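You operate a simulated robot arm through the tools that you are given. There is no shell and no other tool.

Carry out the task below with a simulated two-armed robot. There is one attempt and no reset: what you move stays moved.

TASK
Wet the blue brush at the blue tap and scrub the stain off the draining board.
Fine: brush back in its place, tap off. Set down upright: blue brush. What is to be rubbed or washed off counts as gone when no trace of it is left.

The check looks at the end state, three seconds after you hand in, the way a careful person would. Anything else that was tipped, shoved, dropped, spilled or broken makes it a failure.

THE ROBOT
Two 7-joint arms with fingered hands on one trunk that stands fixed in place. Base frame: the origin is at the foot of the trunk, x ahead of it, y to its left, z up; the work surface is at about z = 858. Readings come in mm, degrees, newtons and seconds.
The left shoulder is at [70, 157, 1264], the right one opposite. With the tool pointing down near the work surface each hand reaches from about 300 to 900 mm from the base axis, measured 20 degrees to its own side. Payload 5 kg a hand.
Tool frame (each hand has its own): the origin (TCP) lies between the finger pads and is the grasp point; the fingertips stand 31 mm ahead of it; z points along the fingers, y is the line along which they close. Largest opening 156 mm; the body of the gripper starts 88 mm behind the TCP. The gripper is a hand of 4 fingers: y runs from the thumb to the fingers, the wrist lies at [0, 0, -249] in the tool frame, and closing takes about 1.5 s.
Orientation is that of the tool frame in the base frame, as [roll, pitch, yaw] about the fixed x, y, z axes, in that order (R = Rz(yaw) Ry(pitch) Rx(roll)). With the fingers straight down and closing along the base's y, the tool's x points along the base's -x, its y along +y and its z along -z.

THE INTERFACE
- The arms move only by the tool apply_moves. It takes "left_plan", "right_plan" or both (then of equal length, played together; a hand with none holds still); each is a list of rows, each a list of 7 numbers: the turn, a rotation vector about the tool's x, y, z in degrees, then the shift along the tool's x, y, z in mm, then the closure, from 0 (fully open) to 1 (shut). In form: [[wx, wy, wz, x, y, z, grip], ...]. A call has 1 to 20 rows; each row is the pose to reach, as a shift and turn from the pose commanded when the call began, along the tool's axes at that moment. Each row takes 0.2 s and may step no farther than 50 mm and 8.6 degrees from the row before; otherwise, or with a gripper value out of range, the whole call is refused. A pose out of reach is approached as far as the arm can. The call stops where the force on the tool passes 40 N (or 10 N more than at its start, if that is more) or the arm is blocked; 0.2 s more then pass. Each finger travels about 108 mm/s and halts on what it meets, pressing with about 25 N; the grip force reading is that of the motor and also rises with nothing between the fingers. The clock runs only during rows and for 0.2 s after the last one: add rows that repeat a pose to give the fingers time. It gives the time, the measured TCP pose, the force on the tool (base axes), the opening and the grip force at its end, in the units of the frame above (readings bear some noise), with the torque about the TCP (base axes, N m) and any sound that the robot's microphone picked up, and new pictures: "show" is both (left out), scene, wrist or none (wrist: the cameras of the hands that moved).
- Cameras (640 x 400 px; columns grow to the right, rows downward): "scene" is now at [135.4, -11.9, 1490.3]; the picture's right is [-0.13, -0.99, -0.00], its down [-0.60, 0.08, -0.80] and it looks along [0.79, -0.11, -0.60] (base axes); focal length 214 px, centre (320, 200). "left" rides on the left gripper at [-72, 2, -111] in its tool frame; the picture's right is [-0.02, -1.00, 0.00], its down [0.84, -0.02, -0.54] and it looks along [0.54, -0.01, 0.84] (tool axes); focal length 234 px, centre (320, 200). "right" rides on the right gripper at [72, 2, -111] in its tool frame; the picture's right is [-0.02, 1.00, 0.00], its down [-0.84, -0.02, -0.54] and it looks along [-0.54, -0.01, 0.84] (tool axes); focal length 234 px, centre (320, 200). There is no depth. A picture from a camera that has moved, and an enlarged one, comes with that camera's place and axes in the base frame and with its lens.
- move_column(by): slides the trunk up (or, below 0, down) by that many mm; the arms and the scene camera ride with it, the base frame stays. It gives what a move gives, with no picture.
- grasp_type(shape, hand): the hand has 4 fingers and takes this shape, open, in about a second: jaw (thumb against the fingers, like two jaws); tri (thumb and two fingers); tip (a fingertip pinch); poke (one finger out to press); point (the index stretched); flat (the hand flat); cup (the hand cupped); fist (a fist). The gripper value then closes the fingers along that shape, each until it touches; the sizes above hold for jaw. It gives what a move gives, with no picture.
- aim_head(pan, tilt): turns the head with the scene camera to pan (to the left, within 86 degrees either way) and tilt (down, from -29 to 69), counted from straight ahead of the robot. It gives what a move gives, and a new picture of the scene camera.
- close_up(camera, box): a new picture of the part [left, top, right, bottom] of that camera's present view, enlarged. The clock stands still meanwhile.
- job_done(): hands the job in; it is judged then, once.

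Places have to be worked out from the pictures, the camera data and where the tool is seen. Open the grippers and draw the arms clear of the work before you hand the job in, unless the task says otherwise.

The tools are called after "Request:" as name(argument=value, ...) on one line, values as JSON. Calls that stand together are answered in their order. apply_moves: Moves the arms, as the interface text tells. Its arguments: {"type":"object","properties":{"left_plan":{"type":"array","items":{"type":"array","items":{"type":"number"}}},"right_plan":{"type":"array","items":{"type":"array","items":{"type":"number"}}},"show":{"type":"string","enum":["both","scene","wrist","none"]}},"required":[]} The other tools are called the same way: move_column (by) slides the trunk up or down; grasp_type (shape, hand) gives the hand a shape; aim_head (pan, tilt) turns the head that bears the scene camera; close_up (camera, box) takes an enlarged picture of a part of a camera's view; job_done () hands the job in.

At the start:

```text
t: 0.0
left_eef_pos: [607.3, 110.0, 1253.7]
left_orientation: [179.9, -0.1, -180.0]
left_wrist_force: [-0.8, 0.9, 0.3]
left_torque: [-0.04, 0.01, 0.04]
left_finger_gap: 155.9
left_gripper_force: 0.1
left_shape: jaw
right_eef_pos: [681.0, -347.1, 1212.6]
right_orientation: [179.9, 0.1, 180.0]
right_wrist_force: [0.3, 0.4, -0.5]
right_torque: [-0.02, -0.02, -0.02]
right_finger_gap: 155.9
right_gripper_force: 0.0
right_shape: jaw
trunk travel left (down, up): [-650.0, 290.0]
head pan, tilt: [-7.6, 37.2]
```

scene: 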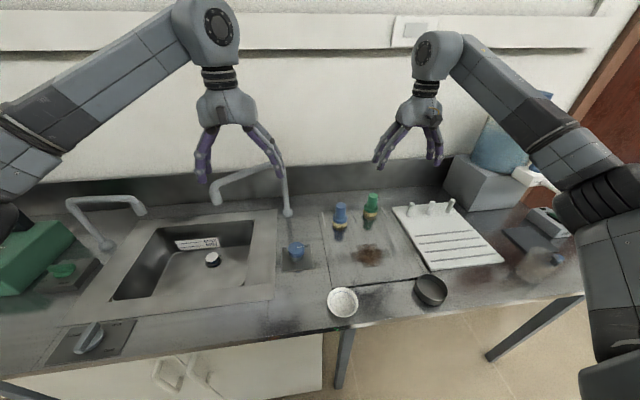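
right: 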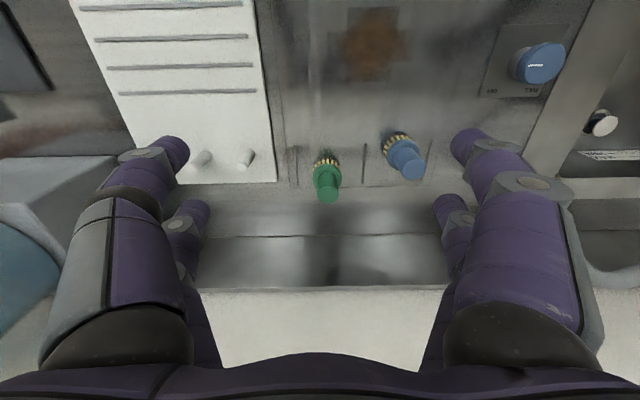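
left: 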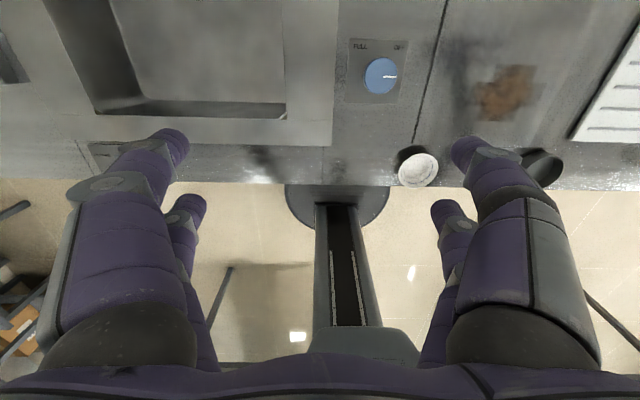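

I'll start by looking closely at the brushes, the taps and the knobs before moving anything.

Request:
close_up(camera="scene", box=[260, 160, 460, 320])

Request:
close_up(camera="scene", box=[0, 150, 320, 370])

Request:
close_up(camera="right", box=[270, 0, 640, 230])

Request:
close_up(camera="left", box=[320, 0, 640, 200])

```text
2.50 times, centred on (360, 240) of scene
camera zoom: at [135.4, -11.9, 1490.3], right [-0.13, -0.99, 0.0], down [-0.6, 0.08, -0.8], along [0.79, -0.11, -0.6], focal length 536 px, centre (220, 100)
```

zoom: 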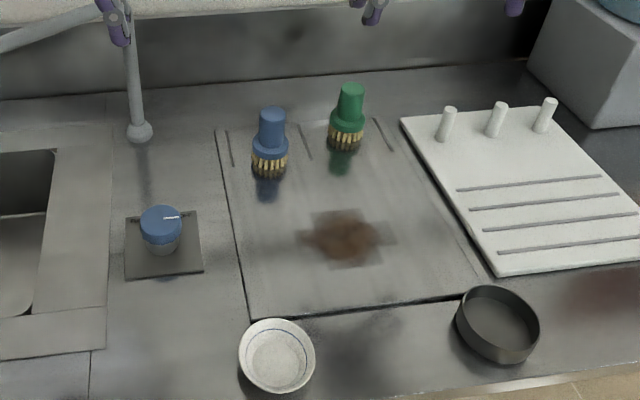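

```text
1.82 times, centred on (160, 260) of scene
camera zoom: at [135.4, -11.9, 1490.3], right [-0.13, -0.99, 0.0], down [-0.6, 0.08, -0.8], along [0.79, -0.11, -0.6], focal length 390 px, centre (611, 91)
```

zoom: 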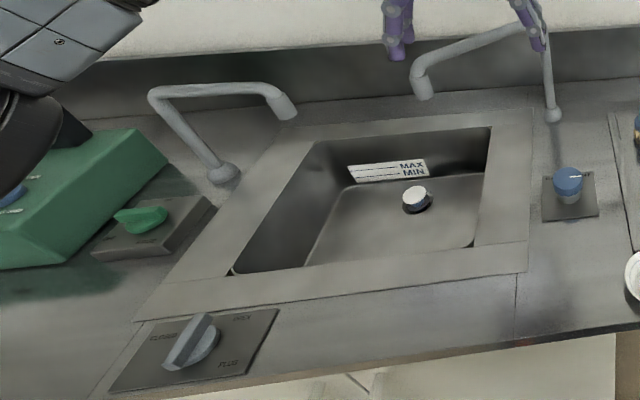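

```text
1.73 times, centred on (455, 115) of right
camera zoom: at [610.3, -343.8, 1324.6], right [0.02, 1.0, 0.0], down [0.84, -0.02, 0.54], along [0.54, -0.01, -0.84], focal length 405 px, centre (86, 347)
```

zoom: 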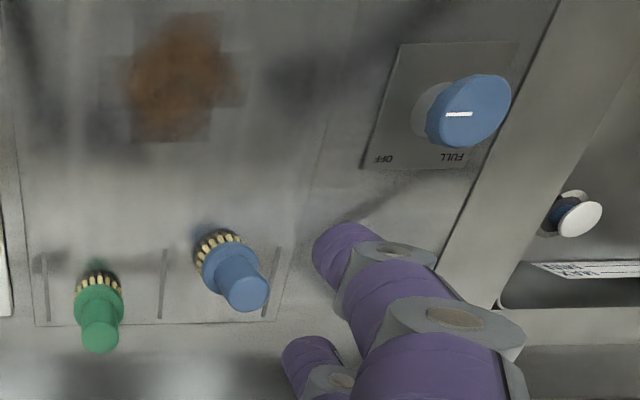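

```text
2.00 times, centred on (480, 100) of left
camera zoom: at [679.4, 112.7, 1364.6], right [0.02, -1.0, 0.0], down [-0.84, -0.02, 0.54], along [-0.54, -0.01, -0.84], focal length 468 px, centre (0, 400)
```

zoom: 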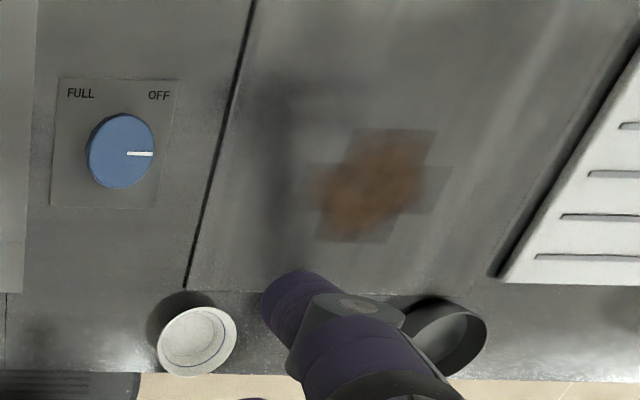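

The blue knob's plate works out at about (632, 6). The blue brush stands near (775, -185), the stain is near (607, -258), and the right-hand spout reaches over the basin. I'll draw the left hand back to clear the view of the blue tap.

Request:
apply_moves(left_plan=[[0, 0, 0, 25, 42, 0, 0], [0, 0, 0, 50, 84, 0, 0], [0, 0, 0, 75, 126, 0, 0], [0, 0, 0, 100, 168, 0, 0], [0, 0, 0, 125, 210, 0, 0], [0, 0, 0, 150, 250, 0, 0]], show="both")

```text
t: 1.4
left_eef_pos: [455.7, 360.0, 1253.4]
left_orientation: [-179.9, 0.1, -180.0]
left_wrist_force: [0.1, 1.0, -0.6]
left_torque: [0.0, 0.02, 0.0]
left_finger_gap: 155.9
left_gripper_force: 0.0
left_shape: jaw
right_eef_pos: [681.6, -344.1, 1215.1]
right_orientation: [-179.9, 0.1, 179.9]
right_wrist_force: [-0.1, 0.5, -0.4]
right_torque: [-0.05, -0.02, 0.0]
right_finger_gap: 155.9
right_gripper_force: 0.0
right_shape: jaw
trunk travel left (down, up): [-650.0, 290.0]
head pan, tilt: [-7.6, 37.2]
camera scene: at [134.1, -9.7, 1490.6], right [-0.13, -0.99, 0.0], down [-0.6, 0.08, -0.8], along [0.79, -0.11, -0.6], focal length 214 px, centre (320, 200)
camera left: at [527.2, 363.6, 1364.4], right [0.02, -1.0, 0.0], down [-0.84, -0.02, 0.54], along [-0.54, -0.02, -0.84], focal length 234 px, centre (320, 200)
```

scene: 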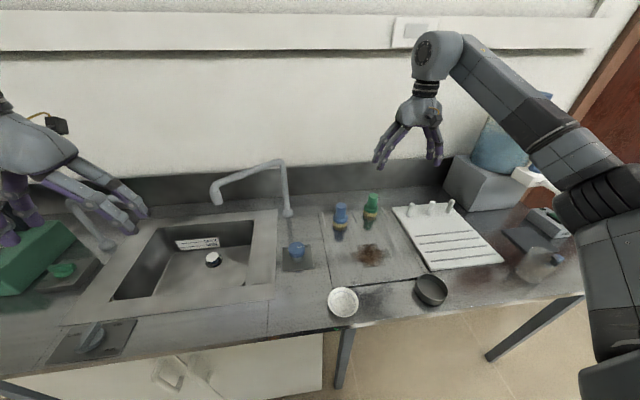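
left: 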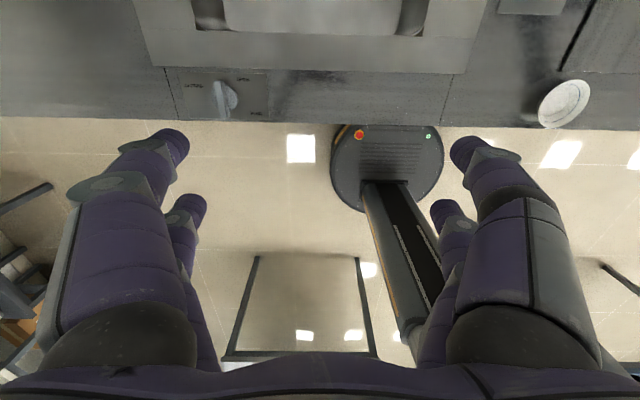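

Request:
close_up(camera="scene", box=[180, 140, 320, 230])

Request:
close_up(camera="scene", box=[40, 200, 280, 370])

Request:
close_up(camera="scene", box=[265, 180, 425, 280])

```text
4.44 times, centred on (250, 185) of scene
camera zoom: at [134.1, -9.7, 1490.6], right [-0.13, -0.99, 0.0], down [-0.6, 0.08, -0.8], along [0.79, -0.11, -0.6], focal length 953 px, centre (631, 267)
```

zoom: 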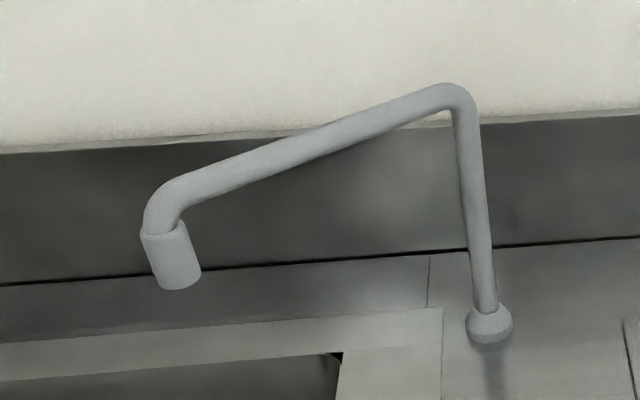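

```text
2.35 times, centred on (160, 285) of scene
camera zoom: at [134.1, -9.7, 1490.6], right [-0.13, -0.99, 0.0], down [-0.6, 0.08, -0.8], along [0.79, -0.11, -0.6], focal length 505 px, centre (696, 0)
```

zoom: 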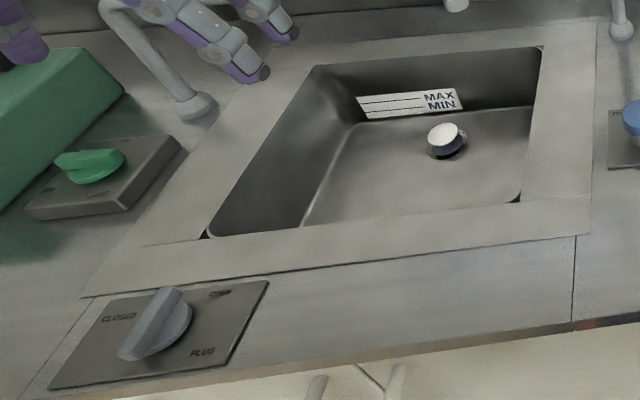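

```text
4.00 times, centred on (345, 230) of scene
camera zoom: at [134.1, -9.7, 1490.6], right [-0.13, -0.99, 0.0], down [-0.6, 0.08, -0.8], along [0.79, -0.11, -0.6], focal length 858 px, centre (220, 80)
```

zoom: 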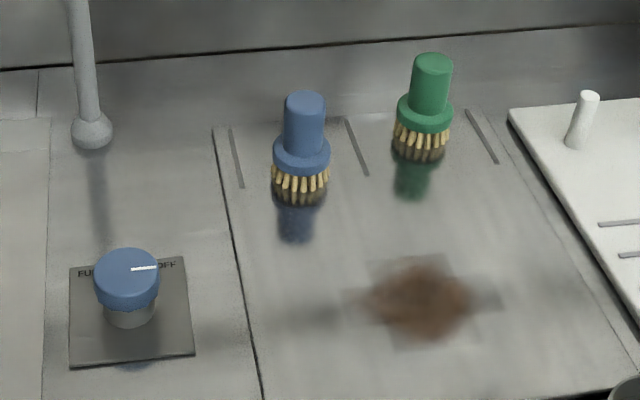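

The spout outlet works out at about (757, 258, 1029), over the basin and about 170 mm above the rim. The knob pointer sits on OFF. I'll bring the right hand, which will handle the brush, over the blue brush for a closer look.

Request:
apply_moves(right_plan=[[0, 0, 0, 0, 40, 20, 0], [0, 0, 0, 0, 80, 40, 0], [0, 0, 0, 0, 120, 60, 0], [0, 0, 0, 0, 160, 80, 0], [0, 0, 0, -10, 165, 110, 0], [0, 0, 0, -20, 165, 120, 0]], show="both")

```text
t: 2.8
left_eef_pos: [456.2, 359.7, 1253.5]
left_orientation: [-180.0, 0.0, 179.9]
left_wrist_force: [0.1, -0.2, -0.4]
left_torque: [-0.01, 0.01, 0.0]
left_finger_gap: 155.7
left_gripper_force: 0.1
left_shape: jaw
right_eef_pos: [701.2, -181.0, 1091.3]
right_orientation: [179.9, 0.1, -179.9]
right_wrist_force: [-0.1, -0.5, 0.4]
right_torque: [-0.04, 0.03, 0.02]
right_finger_gap: 155.9
right_gripper_force: 0.1
right_shape: jaw
trunk travel left (down, up): [-650.0, 290.0]
head pan, tilt: [-7.6, 37.2]
camera scene: at [135.8, -11.9, 1490.3], right [-0.13, -0.99, 0.0], down [-0.6, 0.08, -0.8], along [0.79, -0.11, -0.6], focal length 214 px, centre (320, 200)
camera right: at [630.7, -178.4, 1201.9], right [0.02, 1.0, 0.0], down [0.84, -0.02, 0.54], along [0.54, -0.01, -0.84], focal length 234 px, centre (320, 200)
```

scene: 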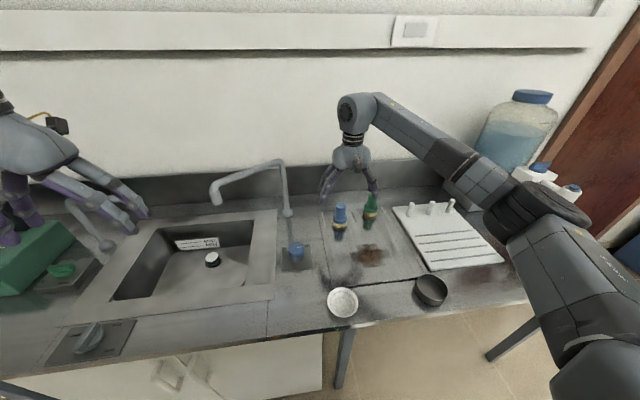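
right: 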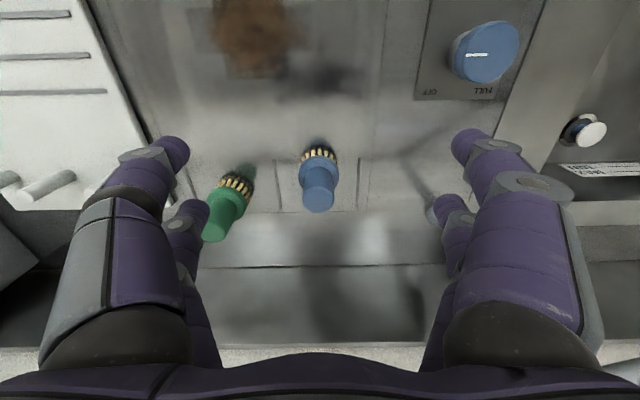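

Request:
close_up(camera="right", box=[190, 120, 400, 251])

```text
3.05 times, centred on (295, 186) of right
camera zoom: at [630.7, -178.4, 1201.9], right [0.02, 1.0, 0.0], down [0.84, -0.02, 0.54], along [0.54, -0.01, -0.84], focal length 714 px, centre (396, 244)
```

zoom: 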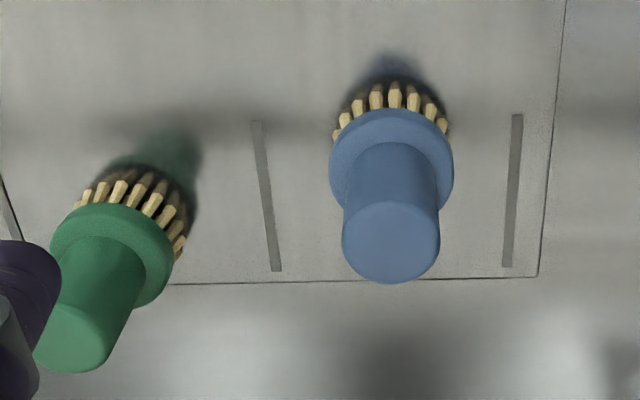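

From this closer view, the blue brush is centred at about (778, -182). Its top is at z≈968, the collar top is at z≈903 and the handle is about 38 mm thick. I'll move over it with the fingers half closed, so they stay clear of the green brush, and check before going down.

Request:
apply_moves(right_plan=[[0, 0, 0, -40, 0, 0, 0.2], [0, 0, 0, -77, 0, 0, 0.4], [0, 0, 0, -77, 0, 20, 0.45], [0, 0, 0, -77, 0, 40, 0.45], [0, 0, 0, -77, 0, 40, 0.45]], show="both")

```text
t: 4.0
left_eef_pos: [457.3, 360.8, 1252.8]
left_orientation: [180.0, 0.1, 180.0]
left_wrist_force: [0.0, -0.2, -0.9]
left_torque: [-0.02, 0.0, -0.01]
left_finger_gap: 156.1
left_gripper_force: 0.1
left_shape: jaw
right_eef_pos: [777.8, -179.3, 1052.8]
right_orientation: [179.9, 0.0, 180.0]
right_wrist_force: [-0.3, 0.4, -0.3]
right_torque: [0.02, 0.0, 0.0]
right_finger_gap: 86.4
right_gripper_force: 0.1
right_shape: jaw
trunk travel left (down, up): [-650.0, 290.0]
head pan, tilt: [-7.6, 37.2]
camera scene: at [135.1, -10.9, 1490.3], right [-0.13, -0.99, 0.0], down [-0.6, 0.08, -0.8], along [0.79, -0.11, -0.6], focal length 214 px, centre (320, 200)
camera right: at [706.2, -177.7, 1164.0], right [0.02, 1.0, 0.0], down [0.84, -0.02, 0.54], along [0.54, -0.01, -0.84], focal length 234 px, centre (320, 200)
```

scene: 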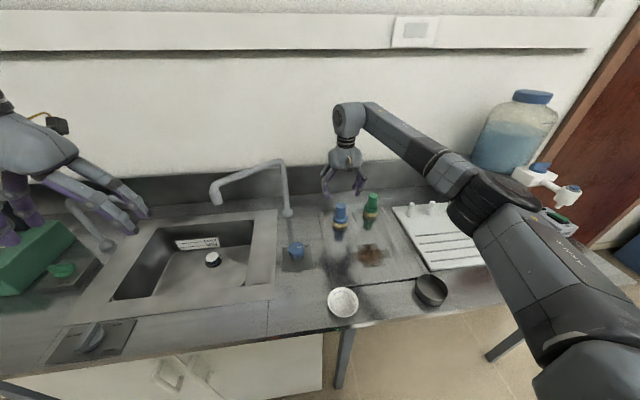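
right: 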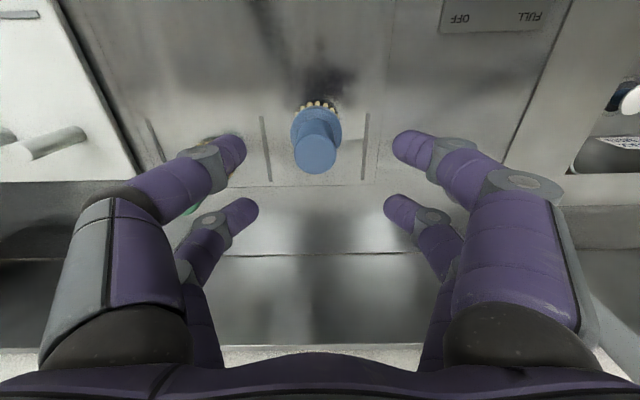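

The brush top is nearly centred between the open fingers. I'll enlarge this view to fix the brush's exact position.

Request:
close_up(camera="right", box=[240, 80, 400, 180])

Request:
close_up(camera="scene", box=[300, 140, 420, 215])

```text
4.00 times, centred on (320, 130) of right
camera zoom: at [706.2, -177.7, 1164.0], right [0.02, 1.0, 0.0], down [0.84, -0.02, 0.54], along [0.54, -0.01, -0.84], focal length 937 px, centre (320, 480)
```

zoom: 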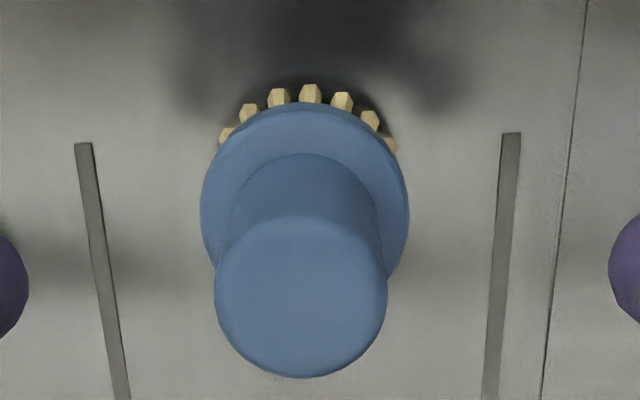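

```text
5.33 times, centred on (360, 178) of scene
camera zoom: at [135.1, -10.9, 1490.3], right [-0.13, -0.99, 0.0], down [-0.6, 0.08, -0.8], along [0.79, -0.11, -0.6], focal length 1144 px, centre (107, 320)
```

zoom: 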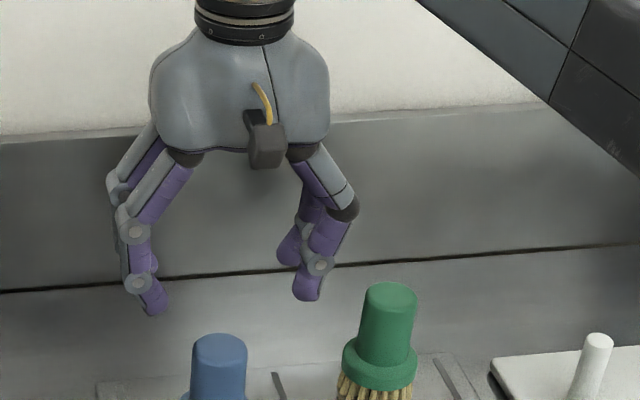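

The handle axis refines to about (783, -183), with the top at z≈965. I'll descend to TCP z≈940 so the fingertips stop just above the collar, and keep the fingers open for now.

Request:
apply_moves(right_plan=[[0, 0, 0, -5, -3.5, 30, 0.45], [0, 0, 0, -5, -3.5, 60, 0.45], [0, 0, 0, -5, -3.5, 85, 0.45], [0, 0, 0, -5, -3.5, 100, 0.45], [0, 0, 0, -5, -3.5, 110, 0.45], [0, 0, 0, -5, -3.5, 110, 0.45]], show="both")

```text
t: 5.4
left_eef_pos: [456.3, 359.9, 1253.4]
left_orientation: [180.0, 0.1, 179.9]
left_wrist_force: [0.4, -0.4, 0.7]
left_torque: [-0.01, 0.0, -0.04]
left_finger_gap: 155.9
left_gripper_force: 0.1
left_shape: jaw
right_eef_pos: [784.1, -184.7, 941.7]
right_orientation: [-179.9, 0.0, -180.0]
right_wrist_force: [-0.8, -0.9, -0.4]
right_torque: [-0.04, 0.03, -0.01]
right_finger_gap: 86.4
right_gripper_force: 0.0
right_shape: jaw
trunk travel left (down, up): [-650.0, 290.0]
head pan, tilt: [-7.6, 37.2]
camera scene: at [135.3, -11.7, 1490.3], right [-0.13, -0.99, 0.0], down [-0.6, 0.08, -0.8], along [0.79, -0.11, -0.6], focal length 214 px, centre (320, 200)
camera right: at [713.2, -182.9, 1053.3], right [0.02, 1.0, 0.0], down [0.84, -0.02, 0.54], along [0.54, -0.01, -0.84], focal length 234 px, centre (320, 200)
```

scene: 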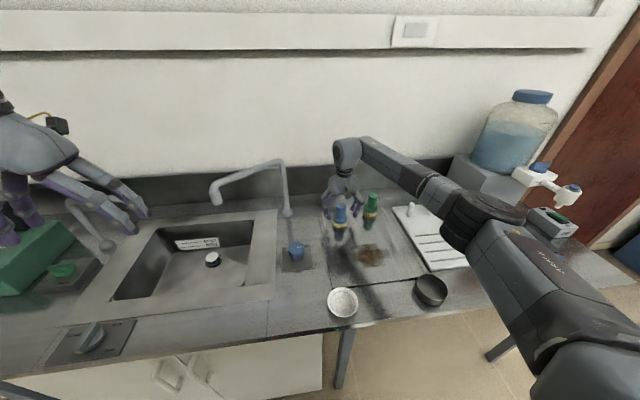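
right: 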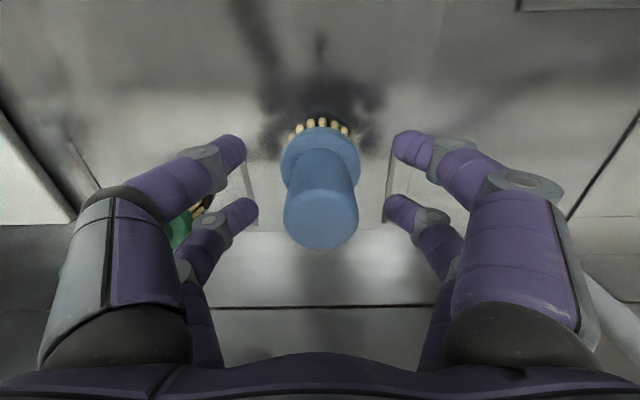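

The handle sits centrally between both pairs of fingers, so I'll close on it.

Request:
apply_moves(right_plan=[[0, 0, 0, 0, 0, 0, 0.6], [0, 0, 0, 0, 0, 0, 0.8], [0, 0, 0, 0, 0, 0, 1], [0, 0, 0, 0, 0, 0, 1], [0, 0, 0, 0, 0, 0, 1], [0, 0, 0, 0, 0, 0, 1]], show="wrist")

```text
t: 6.8
left_eef_pos: [456.1, 358.4, 1253.8]
left_orientation: [180.0, 0.0, 179.9]
left_wrist_force: [0.3, 0.1, 1.0]
left_torque: [0.04, -0.02, -0.01]
left_finger_gap: 156.0
left_gripper_force: 0.0
left_shape: jaw
right_eef_pos: [784.0, -186.0, 942.3]
right_orientation: [180.0, 0.0, -180.0]
right_wrist_force: [-0.2, -0.5, 0.6]
right_torque: [0.0, 0.04, -0.02]
right_finger_gap: 0.0
right_gripper_force: 24.6
right_shape: jaw
trunk travel left (down, up): [-650.0, 290.0]
head pan, tilt: [-7.6, 37.2]
camera right: at [713.1, -182.8, 1053.3], right [0.02, 1.0, 0.0], down [0.84, -0.02, 0.54], along [0.54, -0.01, -0.84], focal length 234 px, centre (320, 200)
```

right: 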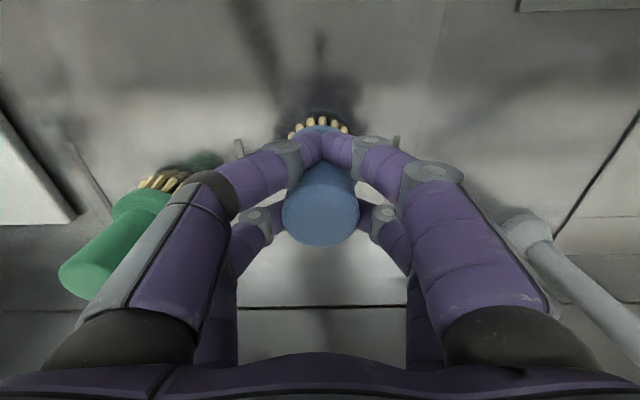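

The gap reads 0.0. The front and back finger pairs met each other around the handle instead of pinching it. I'll open, lift clear and see how the "tri" shape stands before trying again.

Request:
apply_moves(right_plan=[[0, 0, 0, 0, 0, 0, 0.8], [0, 0, 0, 0, 0, 0, 0.6], [0, 0, 0, 0, 0, 0, 0.45], [0, 0, 0, 0, 0, 0, 0.45], [0, 0, 0, 0, 0, -30, 0.45], [0, 0, 0, 0, 0, -70, 0.45], [0, 0, 0, 0, 0, -110, 0.45], [0, 0, 0, 0, 0, -150, 0.45]], show="wrist")

Request:
grasp_type(hand="right", shape="tri")

Request:
close_up(camera="right", box=[0, 0, 640, 400])

Request:
close_up(camera="scene", box=[290, 110, 430, 230])

```text
t: 8.6
left_eef_pos: [455.9, 360.7, 1253.0]
left_orientation: [-179.9, 0.1, -179.9]
left_wrist_force: [0.3, 0.0, -1.2]
left_torque: [0.01, 0.0, -0.02]
left_finger_gap: 156.0
left_gripper_force: 0.1
left_shape: jaw
right_eef_pos: [783.1, -185.8, 1099.4]
right_orientation: [-180.0, 0.0, -179.9]
right_wrist_force: [0.4, 0.6, 0.2]
right_torque: [-0.02, -0.02, 0.0]
right_finger_gap: 85.3
right_gripper_force: 0.1
right_shape: jaw
trunk travel left (down, up): [-650.0, 290.0]
head pan, tilt: [-7.6, 37.2]
camera right: at [711.7, -183.9, 1210.5], right [0.02, 1.0, 0.0], down [0.84, -0.02, 0.54], along [0.54, -0.01, -0.84], focal length 234 px, centre (320, 200)
```

right: 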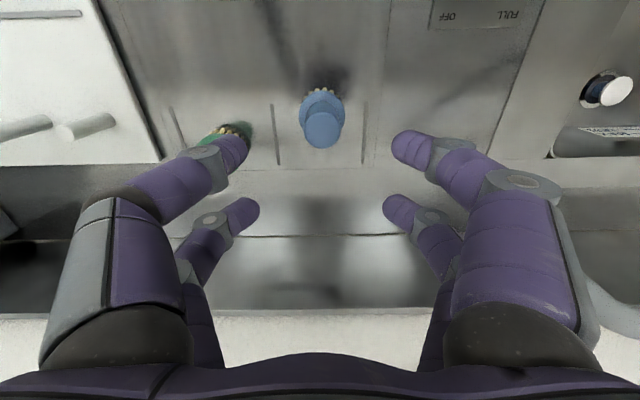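

```text
t: 9.5
left_eef_pos: [457.1, 359.8, 1253.3]
left_orientation: [179.9, 0.0, -180.0]
left_wrist_force: [0.3, -0.5, 0.4]
left_torque: [-0.05, -0.03, 0.01]
left_finger_gap: 155.8
left_gripper_force: 0.1
left_shape: jaw
right_eef_pos: [785.1, -186.8, 1097.9]
right_orientation: [-179.9, 0.0, 179.9]
right_wrist_force: [0.0, -1.1, -0.8]
right_torque: [-0.02, 0.0, 0.0]
right_finger_gap: 156.1
right_gripper_force: 0.1
right_shape: tri
trunk travel left (down, up): [-650.0, 290.0]
head pan, tilt: [-7.6, 37.2]
```

```text
1.00 times, centred on (320, 200) of right (not enlarged: the box is as wide or as high as the picture)
camera zoom: at [713.0, -184.4, 1209.2], right [0.02, 1.0, 0.0], down [0.84, -0.02, 0.54], along [0.54, -0.01, -0.84], focal length 234 px, centre (320, 200)
```

zoom: 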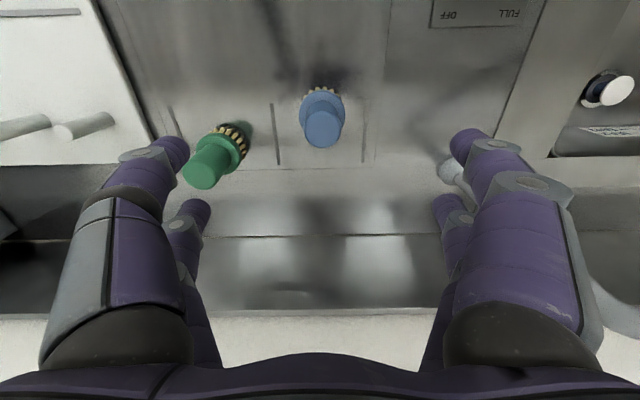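

```text
3.33 times, centred on (360, 170) of scene
camera zoom: at [135.5, -11.7, 1490.3], right [-0.13, -0.99, 0.0], down [-0.6, 0.08, -0.8], along [0.79, -0.11, -0.6], focal length 715 px, centre (187, 300)
```

zoom: 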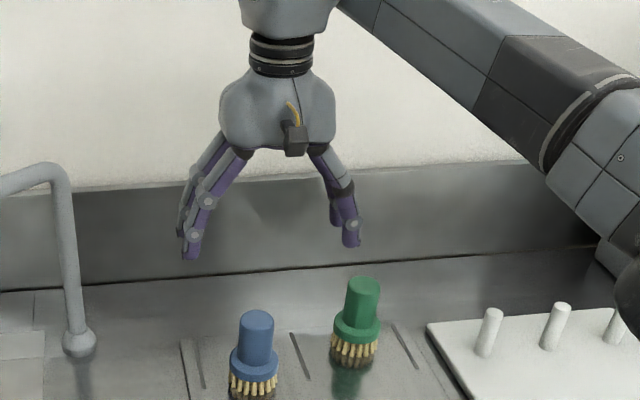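

The brush is undisturbed, and open "tri" looks much like "jaw". I'll close it in the air, clear of everything, to see how the fingers meet.

Request:
apply_moves(right_plan=[[0, 0, 0, 0, 0, -20, 0.3], [0, 0, 0, 0, 0, -20, 0.6], [0, 0, 0, 0, 0, -20, 0.6], [0, 0, 0, 0, 0, -20, 0.6], [0, 0, 0, 0, 0, -20, 0.6]], show="wrist")

Request:
apply_moves(right_plan=[[0, 0, 0, 0, 0, 0, 0.8], [0, 0, 0, 0, 0, 0, 1], [0, 0, 0, 0, 0, 0, 1], [0, 0, 0, 0, 0, 0, 1], [0, 0, 0, 0, 0, 0, 1]], show="wrist")

```text
t: 10.7
left_eef_pos: [457.2, 359.2, 1253.5]
left_orientation: [180.0, 0.0, 180.0]
left_wrist_force: [0.4, -0.6, 0.2]
left_torque: [-0.01, -0.01, 0.01]
left_finger_gap: 155.9
left_gripper_force: 0.0
left_shape: jaw
right_eef_pos: [786.0, -186.0, 1117.3]
right_orientation: [180.0, 0.1, -180.0]
right_wrist_force: [0.1, 0.4, 0.1]
right_torque: [0.01, -0.02, -0.01]
right_finger_gap: 62.9
right_gripper_force: 0.0
right_shape: tri
trunk travel left (down, up): [-650.0, 290.0]
head pan, tilt: [-7.6, 37.2]
camera right: at [714.6, -183.4, 1228.8], right [0.02, 1.0, 0.0], down [0.84, -0.02, 0.54], along [0.54, -0.01, -0.84], focal length 234 px, centre (320, 200)
```

right: 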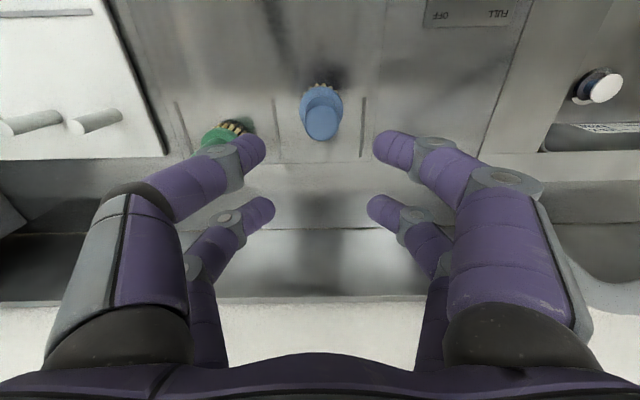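

```text
t: 11.9
left_eef_pos: [455.6, 359.0, 1252.6]
left_orientation: [-180.0, 0.0, 179.9]
left_wrist_force: [-0.1, -0.3, -0.2]
left_torque: [0.0, 0.0, -0.02]
left_finger_gap: 155.8
left_gripper_force: 0.1
left_shape: jaw
right_eef_pos: [785.6, -184.7, 1117.1]
right_orientation: [180.0, 0.1, -180.0]
right_wrist_force: [-0.5, -0.2, 0.1]
right_torque: [-0.01, 0.0, -0.01]
right_finger_gap: 0.0
right_gripper_force: 25.2
right_shape: tri
trunk travel left (down, up): [-650.0, 290.0]
head pan, tilt: [-7.6, 37.2]
camera right: at [714.4, -183.3, 1228.9], right [0.02, 1.0, 0.0], down [0.84, -0.02, 0.54], along [0.54, -0.01, -0.84], focal length 234 px, centre (320, 200)
```

right: 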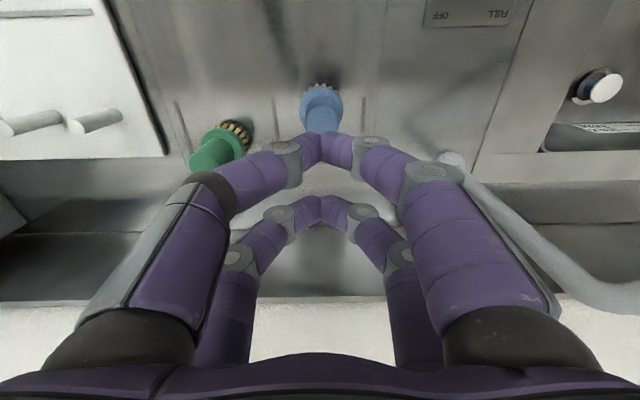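

In the air all four fingers close in two parallel pairs, about ±22 mm along tool x. In the earlier grip the back pair did stop on the handle. I'll go back to jaw, close on the brush again and enlarge the view to see which fingers actually hold it.

Request:
grasp_type(hand="right", shape="jaw")

Request:
apply_moves(right_plan=[[0, 0, 0, 0, 0, 0, 0.2], [0, 0, 0, 0, 0, 20, 0.45], [0, 0, 0, 0, 0, 20, 0.45], [0, 0, 0, 0, 0, 60, 0.45], [0, 0, 0, 0, 0, 100, 0.45], [0, 0, 0, 0, 0, 140, 0.45], [0, 0, 0, 0, 0, 165, 0.45], [0, 0, 0, 0, 0, 175, 0.45], [0, 0, 0, 0, 0, 175, 0.45]], show="wrist")

Request:
close_up(camera="right", box=[220, 100, 420, 260])

```text
t: 12.8
left_eef_pos: [457.2, 358.7, 1252.4]
left_orientation: [-180.0, 0.0, 180.0]
left_wrist_force: [-0.2, -0.4, -0.3]
left_torque: [0.0, 0.0, -0.05]
left_finger_gap: 155.8
left_gripper_force: 0.0
left_shape: jaw
right_eef_pos: [785.6, -186.1, 1116.7]
right_orientation: [180.0, 0.0, -180.0]
right_wrist_force: [-0.8, -0.1, 0.2]
right_torque: [0.01, -0.02, 0.0]
right_finger_gap: 155.8
right_gripper_force: 0.0
right_shape: jaw
trunk travel left (down, up): [-650.0, 290.0]
head pan, tilt: [-7.6, 37.2]
```

```text
t: 14.8
left_eef_pos: [455.5, 359.7, 1251.8]
left_orientation: [180.0, -0.1, -180.0]
left_wrist_force: [-0.1, 0.2, -0.5]
left_torque: [-0.01, 0.0, -0.01]
left_finger_gap: 155.7
left_gripper_force: 0.1
left_shape: jaw
right_eef_pos: [785.6, -184.8, 939.7]
right_orientation: [-179.9, 0.1, -180.0]
right_wrist_force: [0.1, 0.3, -0.3]
right_torque: [0.01, -0.03, 0.02]
right_finger_gap: 86.3
right_gripper_force: 0.1
right_shape: jaw
trunk travel left (down, up): [-650.0, 290.0]
head pan, tilt: [-7.6, 37.2]
camera right: at [714.1, -182.5, 1050.7], right [0.02, 1.0, 0.0], down [0.84, -0.02, 0.54], along [0.54, -0.01, -0.84], focal length 234 px, centre (320, 200)
```

right: 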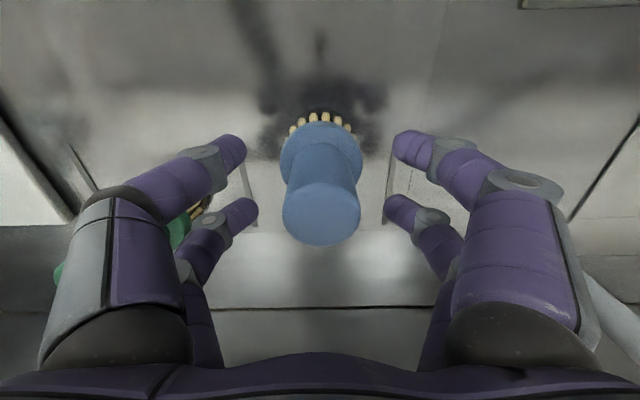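

```text
2.50 times, centred on (320, 180) of right
camera zoom: at [714.1, -182.5, 1050.7], right [0.02, 1.0, 0.0], down [0.84, -0.02, 0.54], along [0.54, -0.01, -0.84], focal length 585 px, centre (320, 250)
```

zoom: 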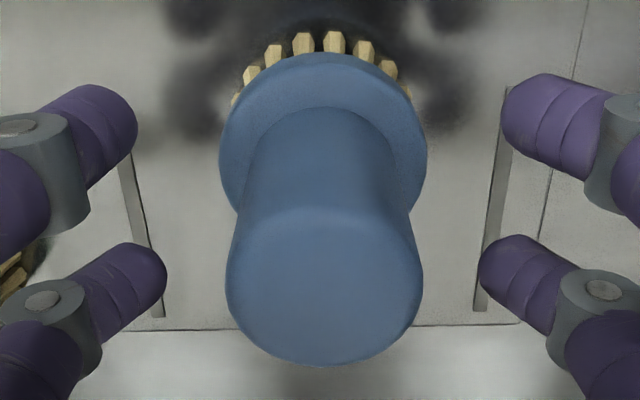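

The handle is centred between the pairs again. I'll close at full grip and enlarge to see the contact.

Request:
apply_moves(right_plan=[[0, 0, 0, 2, 1, 0, 0.6], [0, 0, 0, 2, 1, 0, 0.7], [0, 0, 0, 2, 1, 0, 0.75], [0, 0, 0, 2, 1, 0, 0.75]], show="none")

Request:
close_up(camera="right", box=[220, 100, 420, 260])

Request:
apply_moves(right_plan=[[0, 0, 0, 0, 0, 0, 0.85], [0, 0, 0, 0, 0, 0, 1], [0, 0, 0, 0, 0, 0, 1], [0, 0, 0, 0, 0, 0, 1], [0, 0, 0, 0, 0, 0, 1]], show="none")

Request:
close_up(camera="right", box=[220, 100, 420, 260])

Request:
close_up(camera="scene", box=[300, 150, 400, 225])

```text
t: 15.8
left_eef_pos: [456.3, 359.0, 1252.0]
left_orientation: [179.9, 0.0, 180.0]
left_wrist_force: [0.2, -0.1, -0.5]
left_torque: [0.0, 0.01, -0.01]
left_finger_gap: 155.9
left_gripper_force: 0.0
left_shape: jaw
right_eef_pos: [782.4, -183.7, 939.2]
right_orientation: [180.0, -0.1, -180.0]
right_wrist_force: [0.0, -0.4, -0.1]
right_torque: [-0.03, 0.0, -0.01]
right_finger_gap: 39.5
right_gripper_force: 0.0
right_shape: jaw
trunk travel left (down, up): [-650.0, 290.0]
head pan, tilt: [-7.6, 37.2]
```

```text
2.50 times, centred on (320, 180) of right
camera zoom: at [710.8, -181.5, 1050.2], right [0.02, 1.0, 0.0], down [0.84, -0.02, 0.54], along [0.54, -0.01, -0.84], focal length 585 px, centre (320, 250)
```

zoom: 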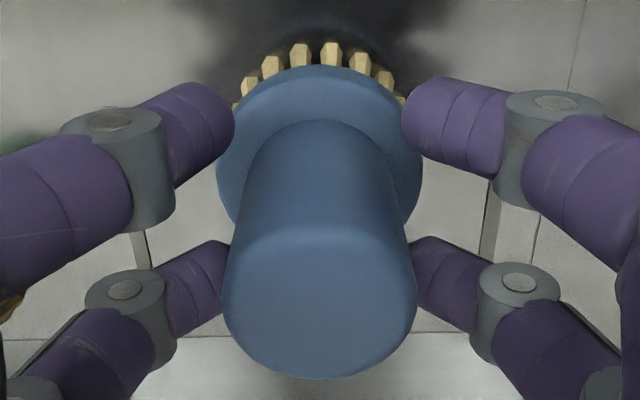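

```text
t: 17.0
left_eef_pos: [456.8, 359.9, 1252.8]
left_orientation: [-180.0, 0.1, -180.0]
left_wrist_force: [0.5, 0.5, -0.4]
left_torque: [0.0, 0.03, 0.0]
left_finger_gap: 155.8
left_gripper_force: 0.0
left_shape: jaw
right_eef_pos: [782.0, -184.8, 937.8]
right_orientation: [179.9, 0.0, 180.0]
right_wrist_force: [-0.4, 0.1, -0.4]
right_torque: [-0.01, 0.02, -0.01]
right_finger_gap: 6.9
right_gripper_force: 25.0
right_shape: jaw
trunk travel left (down, up): [-650.0, 290.0]
head pan, tilt: [-7.6, 37.2]
```

```text
2.50 times, centred on (320, 180) of right
camera zoom: at [711.1, -181.6, 1050.0], right [0.02, 1.0, 0.0], down [0.84, -0.02, 0.54], along [0.54, -0.01, -0.84], focal length 585 px, centre (320, 250)
```

zoom: 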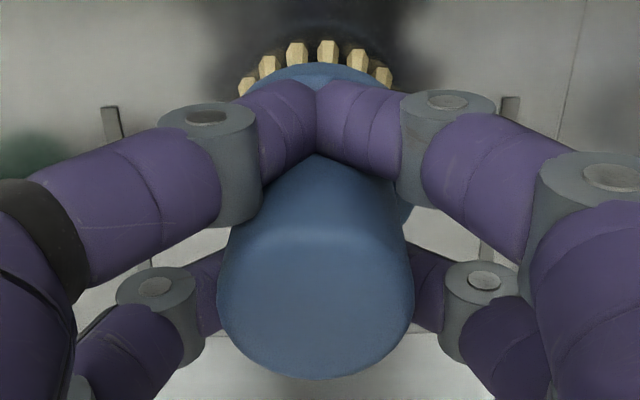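

```text
5.33 times, centred on (350, 188) of scene
camera zoom: at [135.6, -11.7, 1490.3], right [-0.13, -0.99, 0.0], down [-0.6, 0.08, -0.8], along [0.79, -0.11, -0.6], focal length 1144 px, centre (160, 267)
```

zoom: 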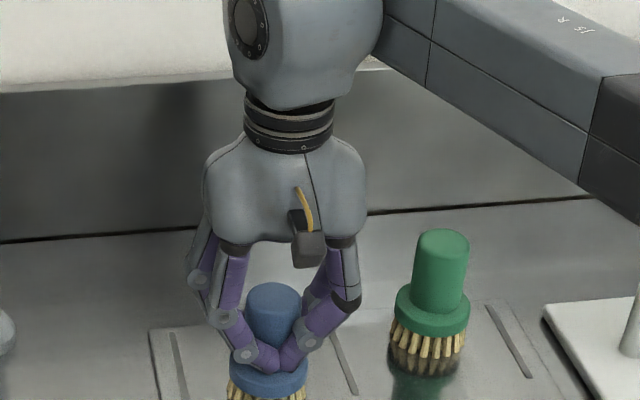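

All four fingers now touch, and the gap reads 6.9 with 25 N. The front pair is wedged in front of the handle and the back pair presses on its sides. I'll lift it a little to test the hold.

Request:
apply_moves(right_plan=[[0, 0, 0, 0, 0, -4, 1], [0, 0, 0, 0, 0, -8, 1], [0, 0, 0, 0, 0, -12, 1], [0, 0, 0, 0, 0, -12, 1]], show="none")

Request:
close_up(camera="right", box=[220, 100, 420, 260])

Request:
close_up(camera="scene", box=[300, 150, 400, 225])

```text
t: 18.0
left_eef_pos: [456.5, 360.5, 1252.8]
left_orientation: [179.9, 0.0, 180.0]
left_wrist_force: [0.2, 0.2, -0.2]
left_torque: [0.0, 0.02, 0.0]
left_finger_gap: 155.5
left_gripper_force: 0.0
left_shape: jaw
right_eef_pos: [781.3, -182.0, 950.0]
right_orientation: [-179.9, 0.0, -180.0]
right_wrist_force: [0.5, 0.5, -1.1]
right_torque: [0.0, 0.0, -0.02]
right_finger_gap: 6.6
right_gripper_force: 25.0
right_shape: jaw
trunk travel left (down, up): [-650.0, 290.0]
head pan, tilt: [-7.6, 37.2]
```

```text
2.50 times, centred on (320, 180) of right
camera zoom: at [711.3, -180.5, 1061.8], right [0.02, 1.0, 0.0], down [0.84, -0.02, 0.54], along [0.54, -0.01, -0.84], focal length 585 px, centre (320, 250)
```

zoom: 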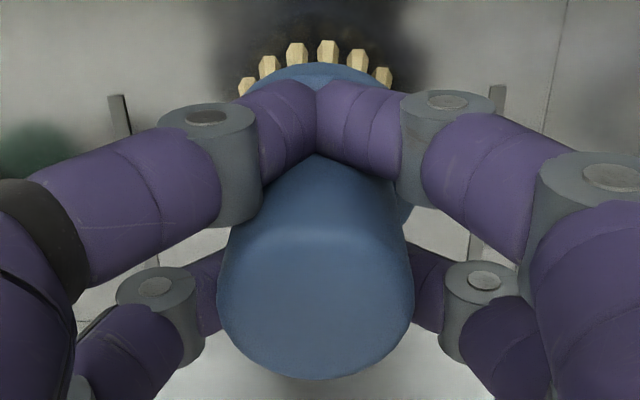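

```text
5.33 times, centred on (350, 188) of scene
camera zoom: at [135.5, -11.7, 1490.3], right [-0.13, -0.99, 0.0], down [-0.6, 0.08, -0.8], along [0.79, -0.11, -0.6], focal length 1144 px, centre (160, 267)
```

zoom: 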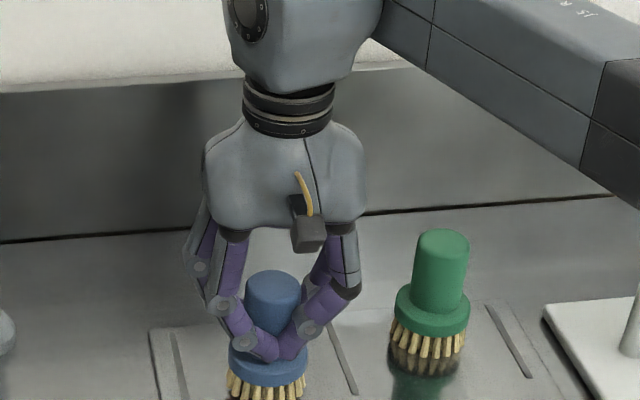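

The brush comes up with the hand, steady and upright, and the grip reads TCP ≈ (782, -184, 939) when it stands on the board. I'll lift it away to wait on the right side while the left hand comes over the blue knob.

Request:
apply_moves(right_plan=[[0, 0, 0, 0, 0, -37, 1], [0, 0, 0, 0, 0, -74, 1], [0, 0, 0, 0, 0, -110, 1], [0, 0, 0, 20, -17, -110, 1], [0, 0, 0, 40, -34, -110, 1], [0, 0, 0, 60, -51, -110, 1], [0, 0, 0, 80, -68, -110, 1], [0, 0, 0, 100, -85, -110, 1], [0, 0, 0, 120, -102, -110, 1], [0, 0, 0, 141, -117, -110, 1]], left_plan=[[0, 0, 0, -17.7, -35.4, 17.3, 0], [0, 0, 0, -35.4, -70.8, 34.6, 0], [0, 0, 0, -53.1, -106.2, 51.9, 0], [0, 0, 0, -70.8, -141.6, 69.2, 0], [0, 0, 0, -88.5, -177, 86.5, 0], [0, 0, 0, -106.2, -212.4, 103.8, 0], [0, 0, 0, -123.9, -247.8, 121.1, 0], [0, 0, 0, -141.6, -283.2, 138.4, 0], [0, 0, 0, -159.3, -318.6, 155.7, 0], [0, 0, 0, -177, -354, 173, 0]], show="both")

```text
t: 20.2
left_eef_pos: [635.0, 5.2, 1080.3]
left_orientation: [179.8, 0.0, -180.0]
left_wrist_force: [0.5, -0.3, -0.5]
left_torque: [0.04, 0.02, 0.03]
left_finger_gap: 155.9
left_gripper_force: 0.0
left_shape: jaw
right_eef_pos: [640.3, -305.0, 1061.9]
right_orientation: [179.8, 0.0, 180.0]
right_wrist_force: [-0.3, -0.1, -0.6]
right_torque: [0.04, 0.01, 0.02]
right_finger_gap: 6.4
right_gripper_force: 25.0
right_shape: jaw
trunk travel left (down, up): [-650.0, 290.0]
head pan, tilt: [-7.6, 37.2]
camera scene: at [135.7, -15.7, 1490.2], right [-0.13, -0.99, 0.0], down [-0.6, 0.08, -0.8], along [0.79, -0.1, -0.6], focal length 214 px, centre (320, 200)
camera right: at [569.1, -302.5, 1173.0], right [0.02, 1.0, 0.0], down [0.84, -0.02, 0.54], along [0.54, -0.01, -0.84], focal length 234 px, centre (320, 200)
camera left: at [708.5, 7.1, 1191.1], right [0.02, -1.0, 0.0], down [-0.84, -0.02, 0.54], along [-0.54, -0.01, -0.84], focal length 234 px, centre (320, 200)
```

scene: 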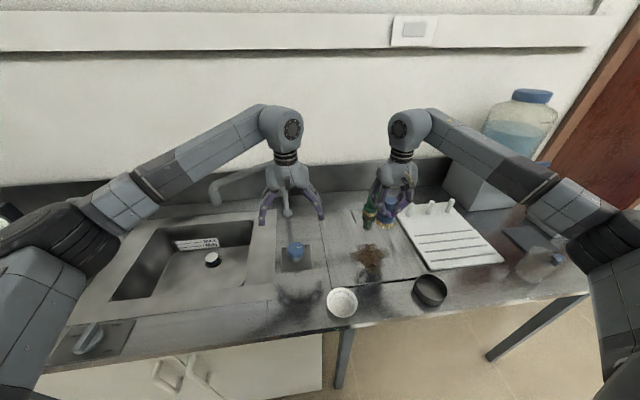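
right: 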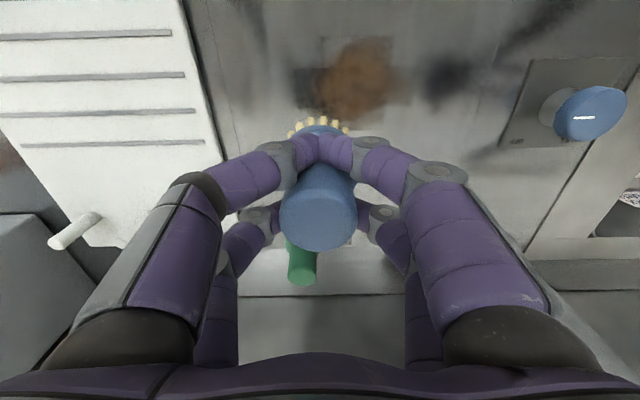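
left: 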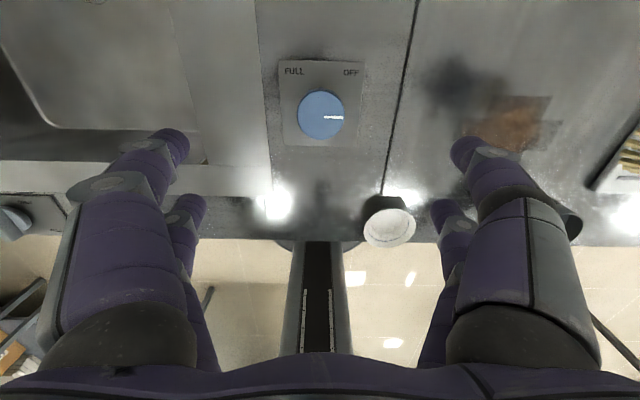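

The left hand is above the knob. I'll enlarge its view to fix the knob's centre and read the dial marks.

Request:
close_up(camera="left", box=[240, 40, 400, 165])

Request:
close_up(camera="right", box=[240, 0, 440, 130])

```text
3.20 times, centred on (320, 102) of left
camera zoom: at [708.5, 7.1, 1191.1], right [0.02, -1.0, 0.0], down [-0.84, -0.02, 0.54], along [-0.54, -0.01, -0.84], focal length 749 px, centre (320, 512)
```

zoom: 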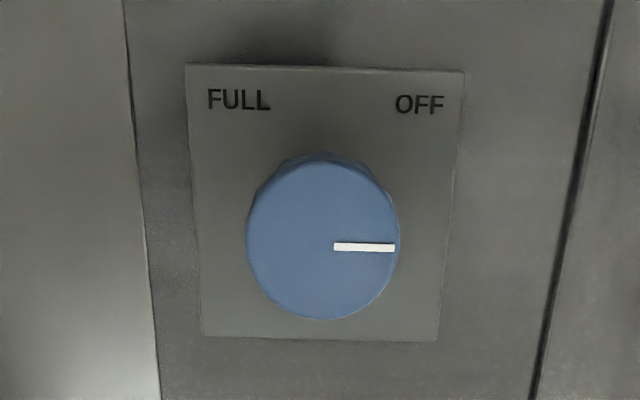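

```text
3.08 times, centred on (340, 65) of right
camera zoom: at [569.1, -302.5, 1173.0], right [0.02, 1.0, 0.0], down [0.84, -0.02, 0.54], along [0.54, -0.01, -0.84], focal length 720 px, centre (258, 615)
```

zoom: 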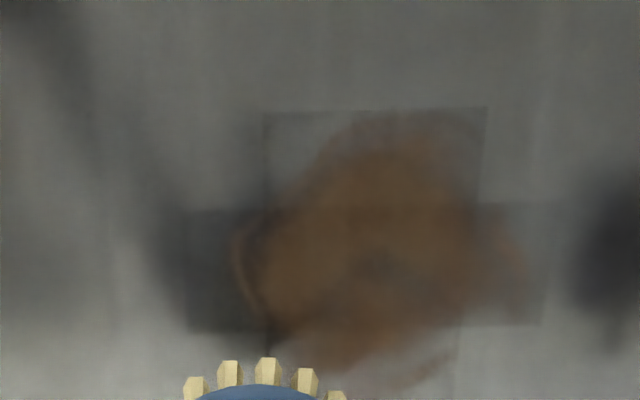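

From the left camera, the knob's centre works out at about (643, 5), with the top at z≈905 and a width of 56 mm. The pointer is at OFF and FULL lies across the far side. I'll shift forward 8 mm, descend to z≈965 and check again from nearer.

Request:
apply_moves(left_plan=[[0, 0, 0, -8, 0, 30, 0.2], [0, 0, 0, -8, 0, 60, 0.3], [0, 0, 0, -8, 0, 90, 0.3], [0, 0, 0, -8, 0, 115, 0.3], [0, 0, 0, -8, 0, 115, 0.3]], show="wrist")

Request:
close_up(camera="left", box=[220, 80, 420, 240])

```text
t: 21.4
left_eef_pos: [641.7, 6.8, 966.3]
left_orientation: [180.0, 0.0, -180.0]
left_wrist_force: [-0.8, 0.1, 0.2]
left_torque: [0.02, 0.01, -0.02]
left_finger_gap: 109.7
left_gripper_force: 0.0
left_shape: jaw
right_eef_pos: [640.3, -301.8, 1062.4]
right_orientation: [-180.0, 0.0, -179.9]
right_wrist_force: [0.3, 0.8, -1.0]
right_torque: [0.01, 0.0, 0.03]
right_finger_gap: 6.6
right_gripper_force: 24.5
right_shape: jaw
trunk travel left (down, up): [-650.0, 290.0]
head pan, tilt: [-7.6, 37.2]
camera left: at [713.7, 8.3, 1077.5], right [0.02, -1.0, 0.0], down [-0.84, -0.02, 0.54], along [-0.54, -0.01, -0.84], focal length 234 px, centre (320, 200)
```

left: 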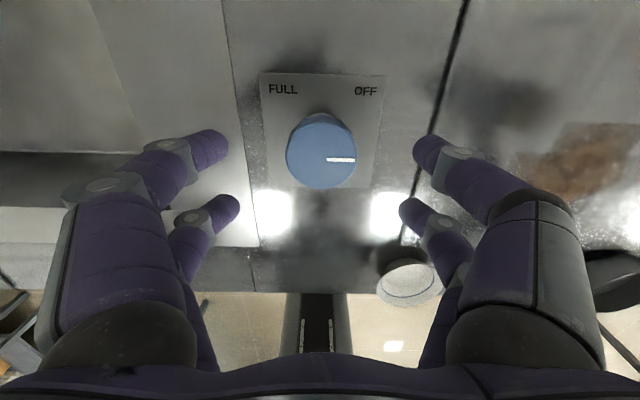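

```text
2.50 times, centred on (320, 160) of left
camera zoom: at [713.7, 8.3, 1077.5], right [0.02, -1.0, 0.0], down [-0.84, -0.02, 0.54], along [-0.54, -0.01, -0.84], focal length 585 px, centre (320, 300)
```

zoom: 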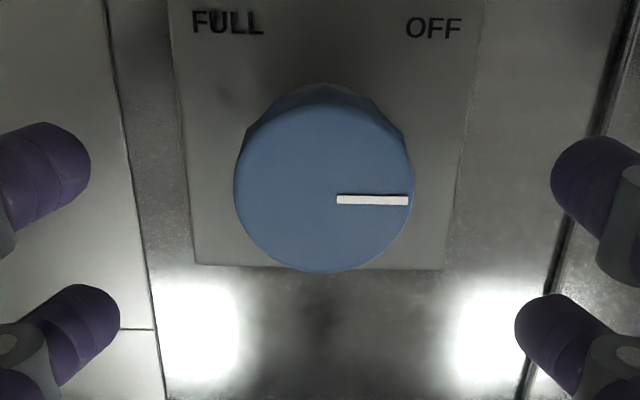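

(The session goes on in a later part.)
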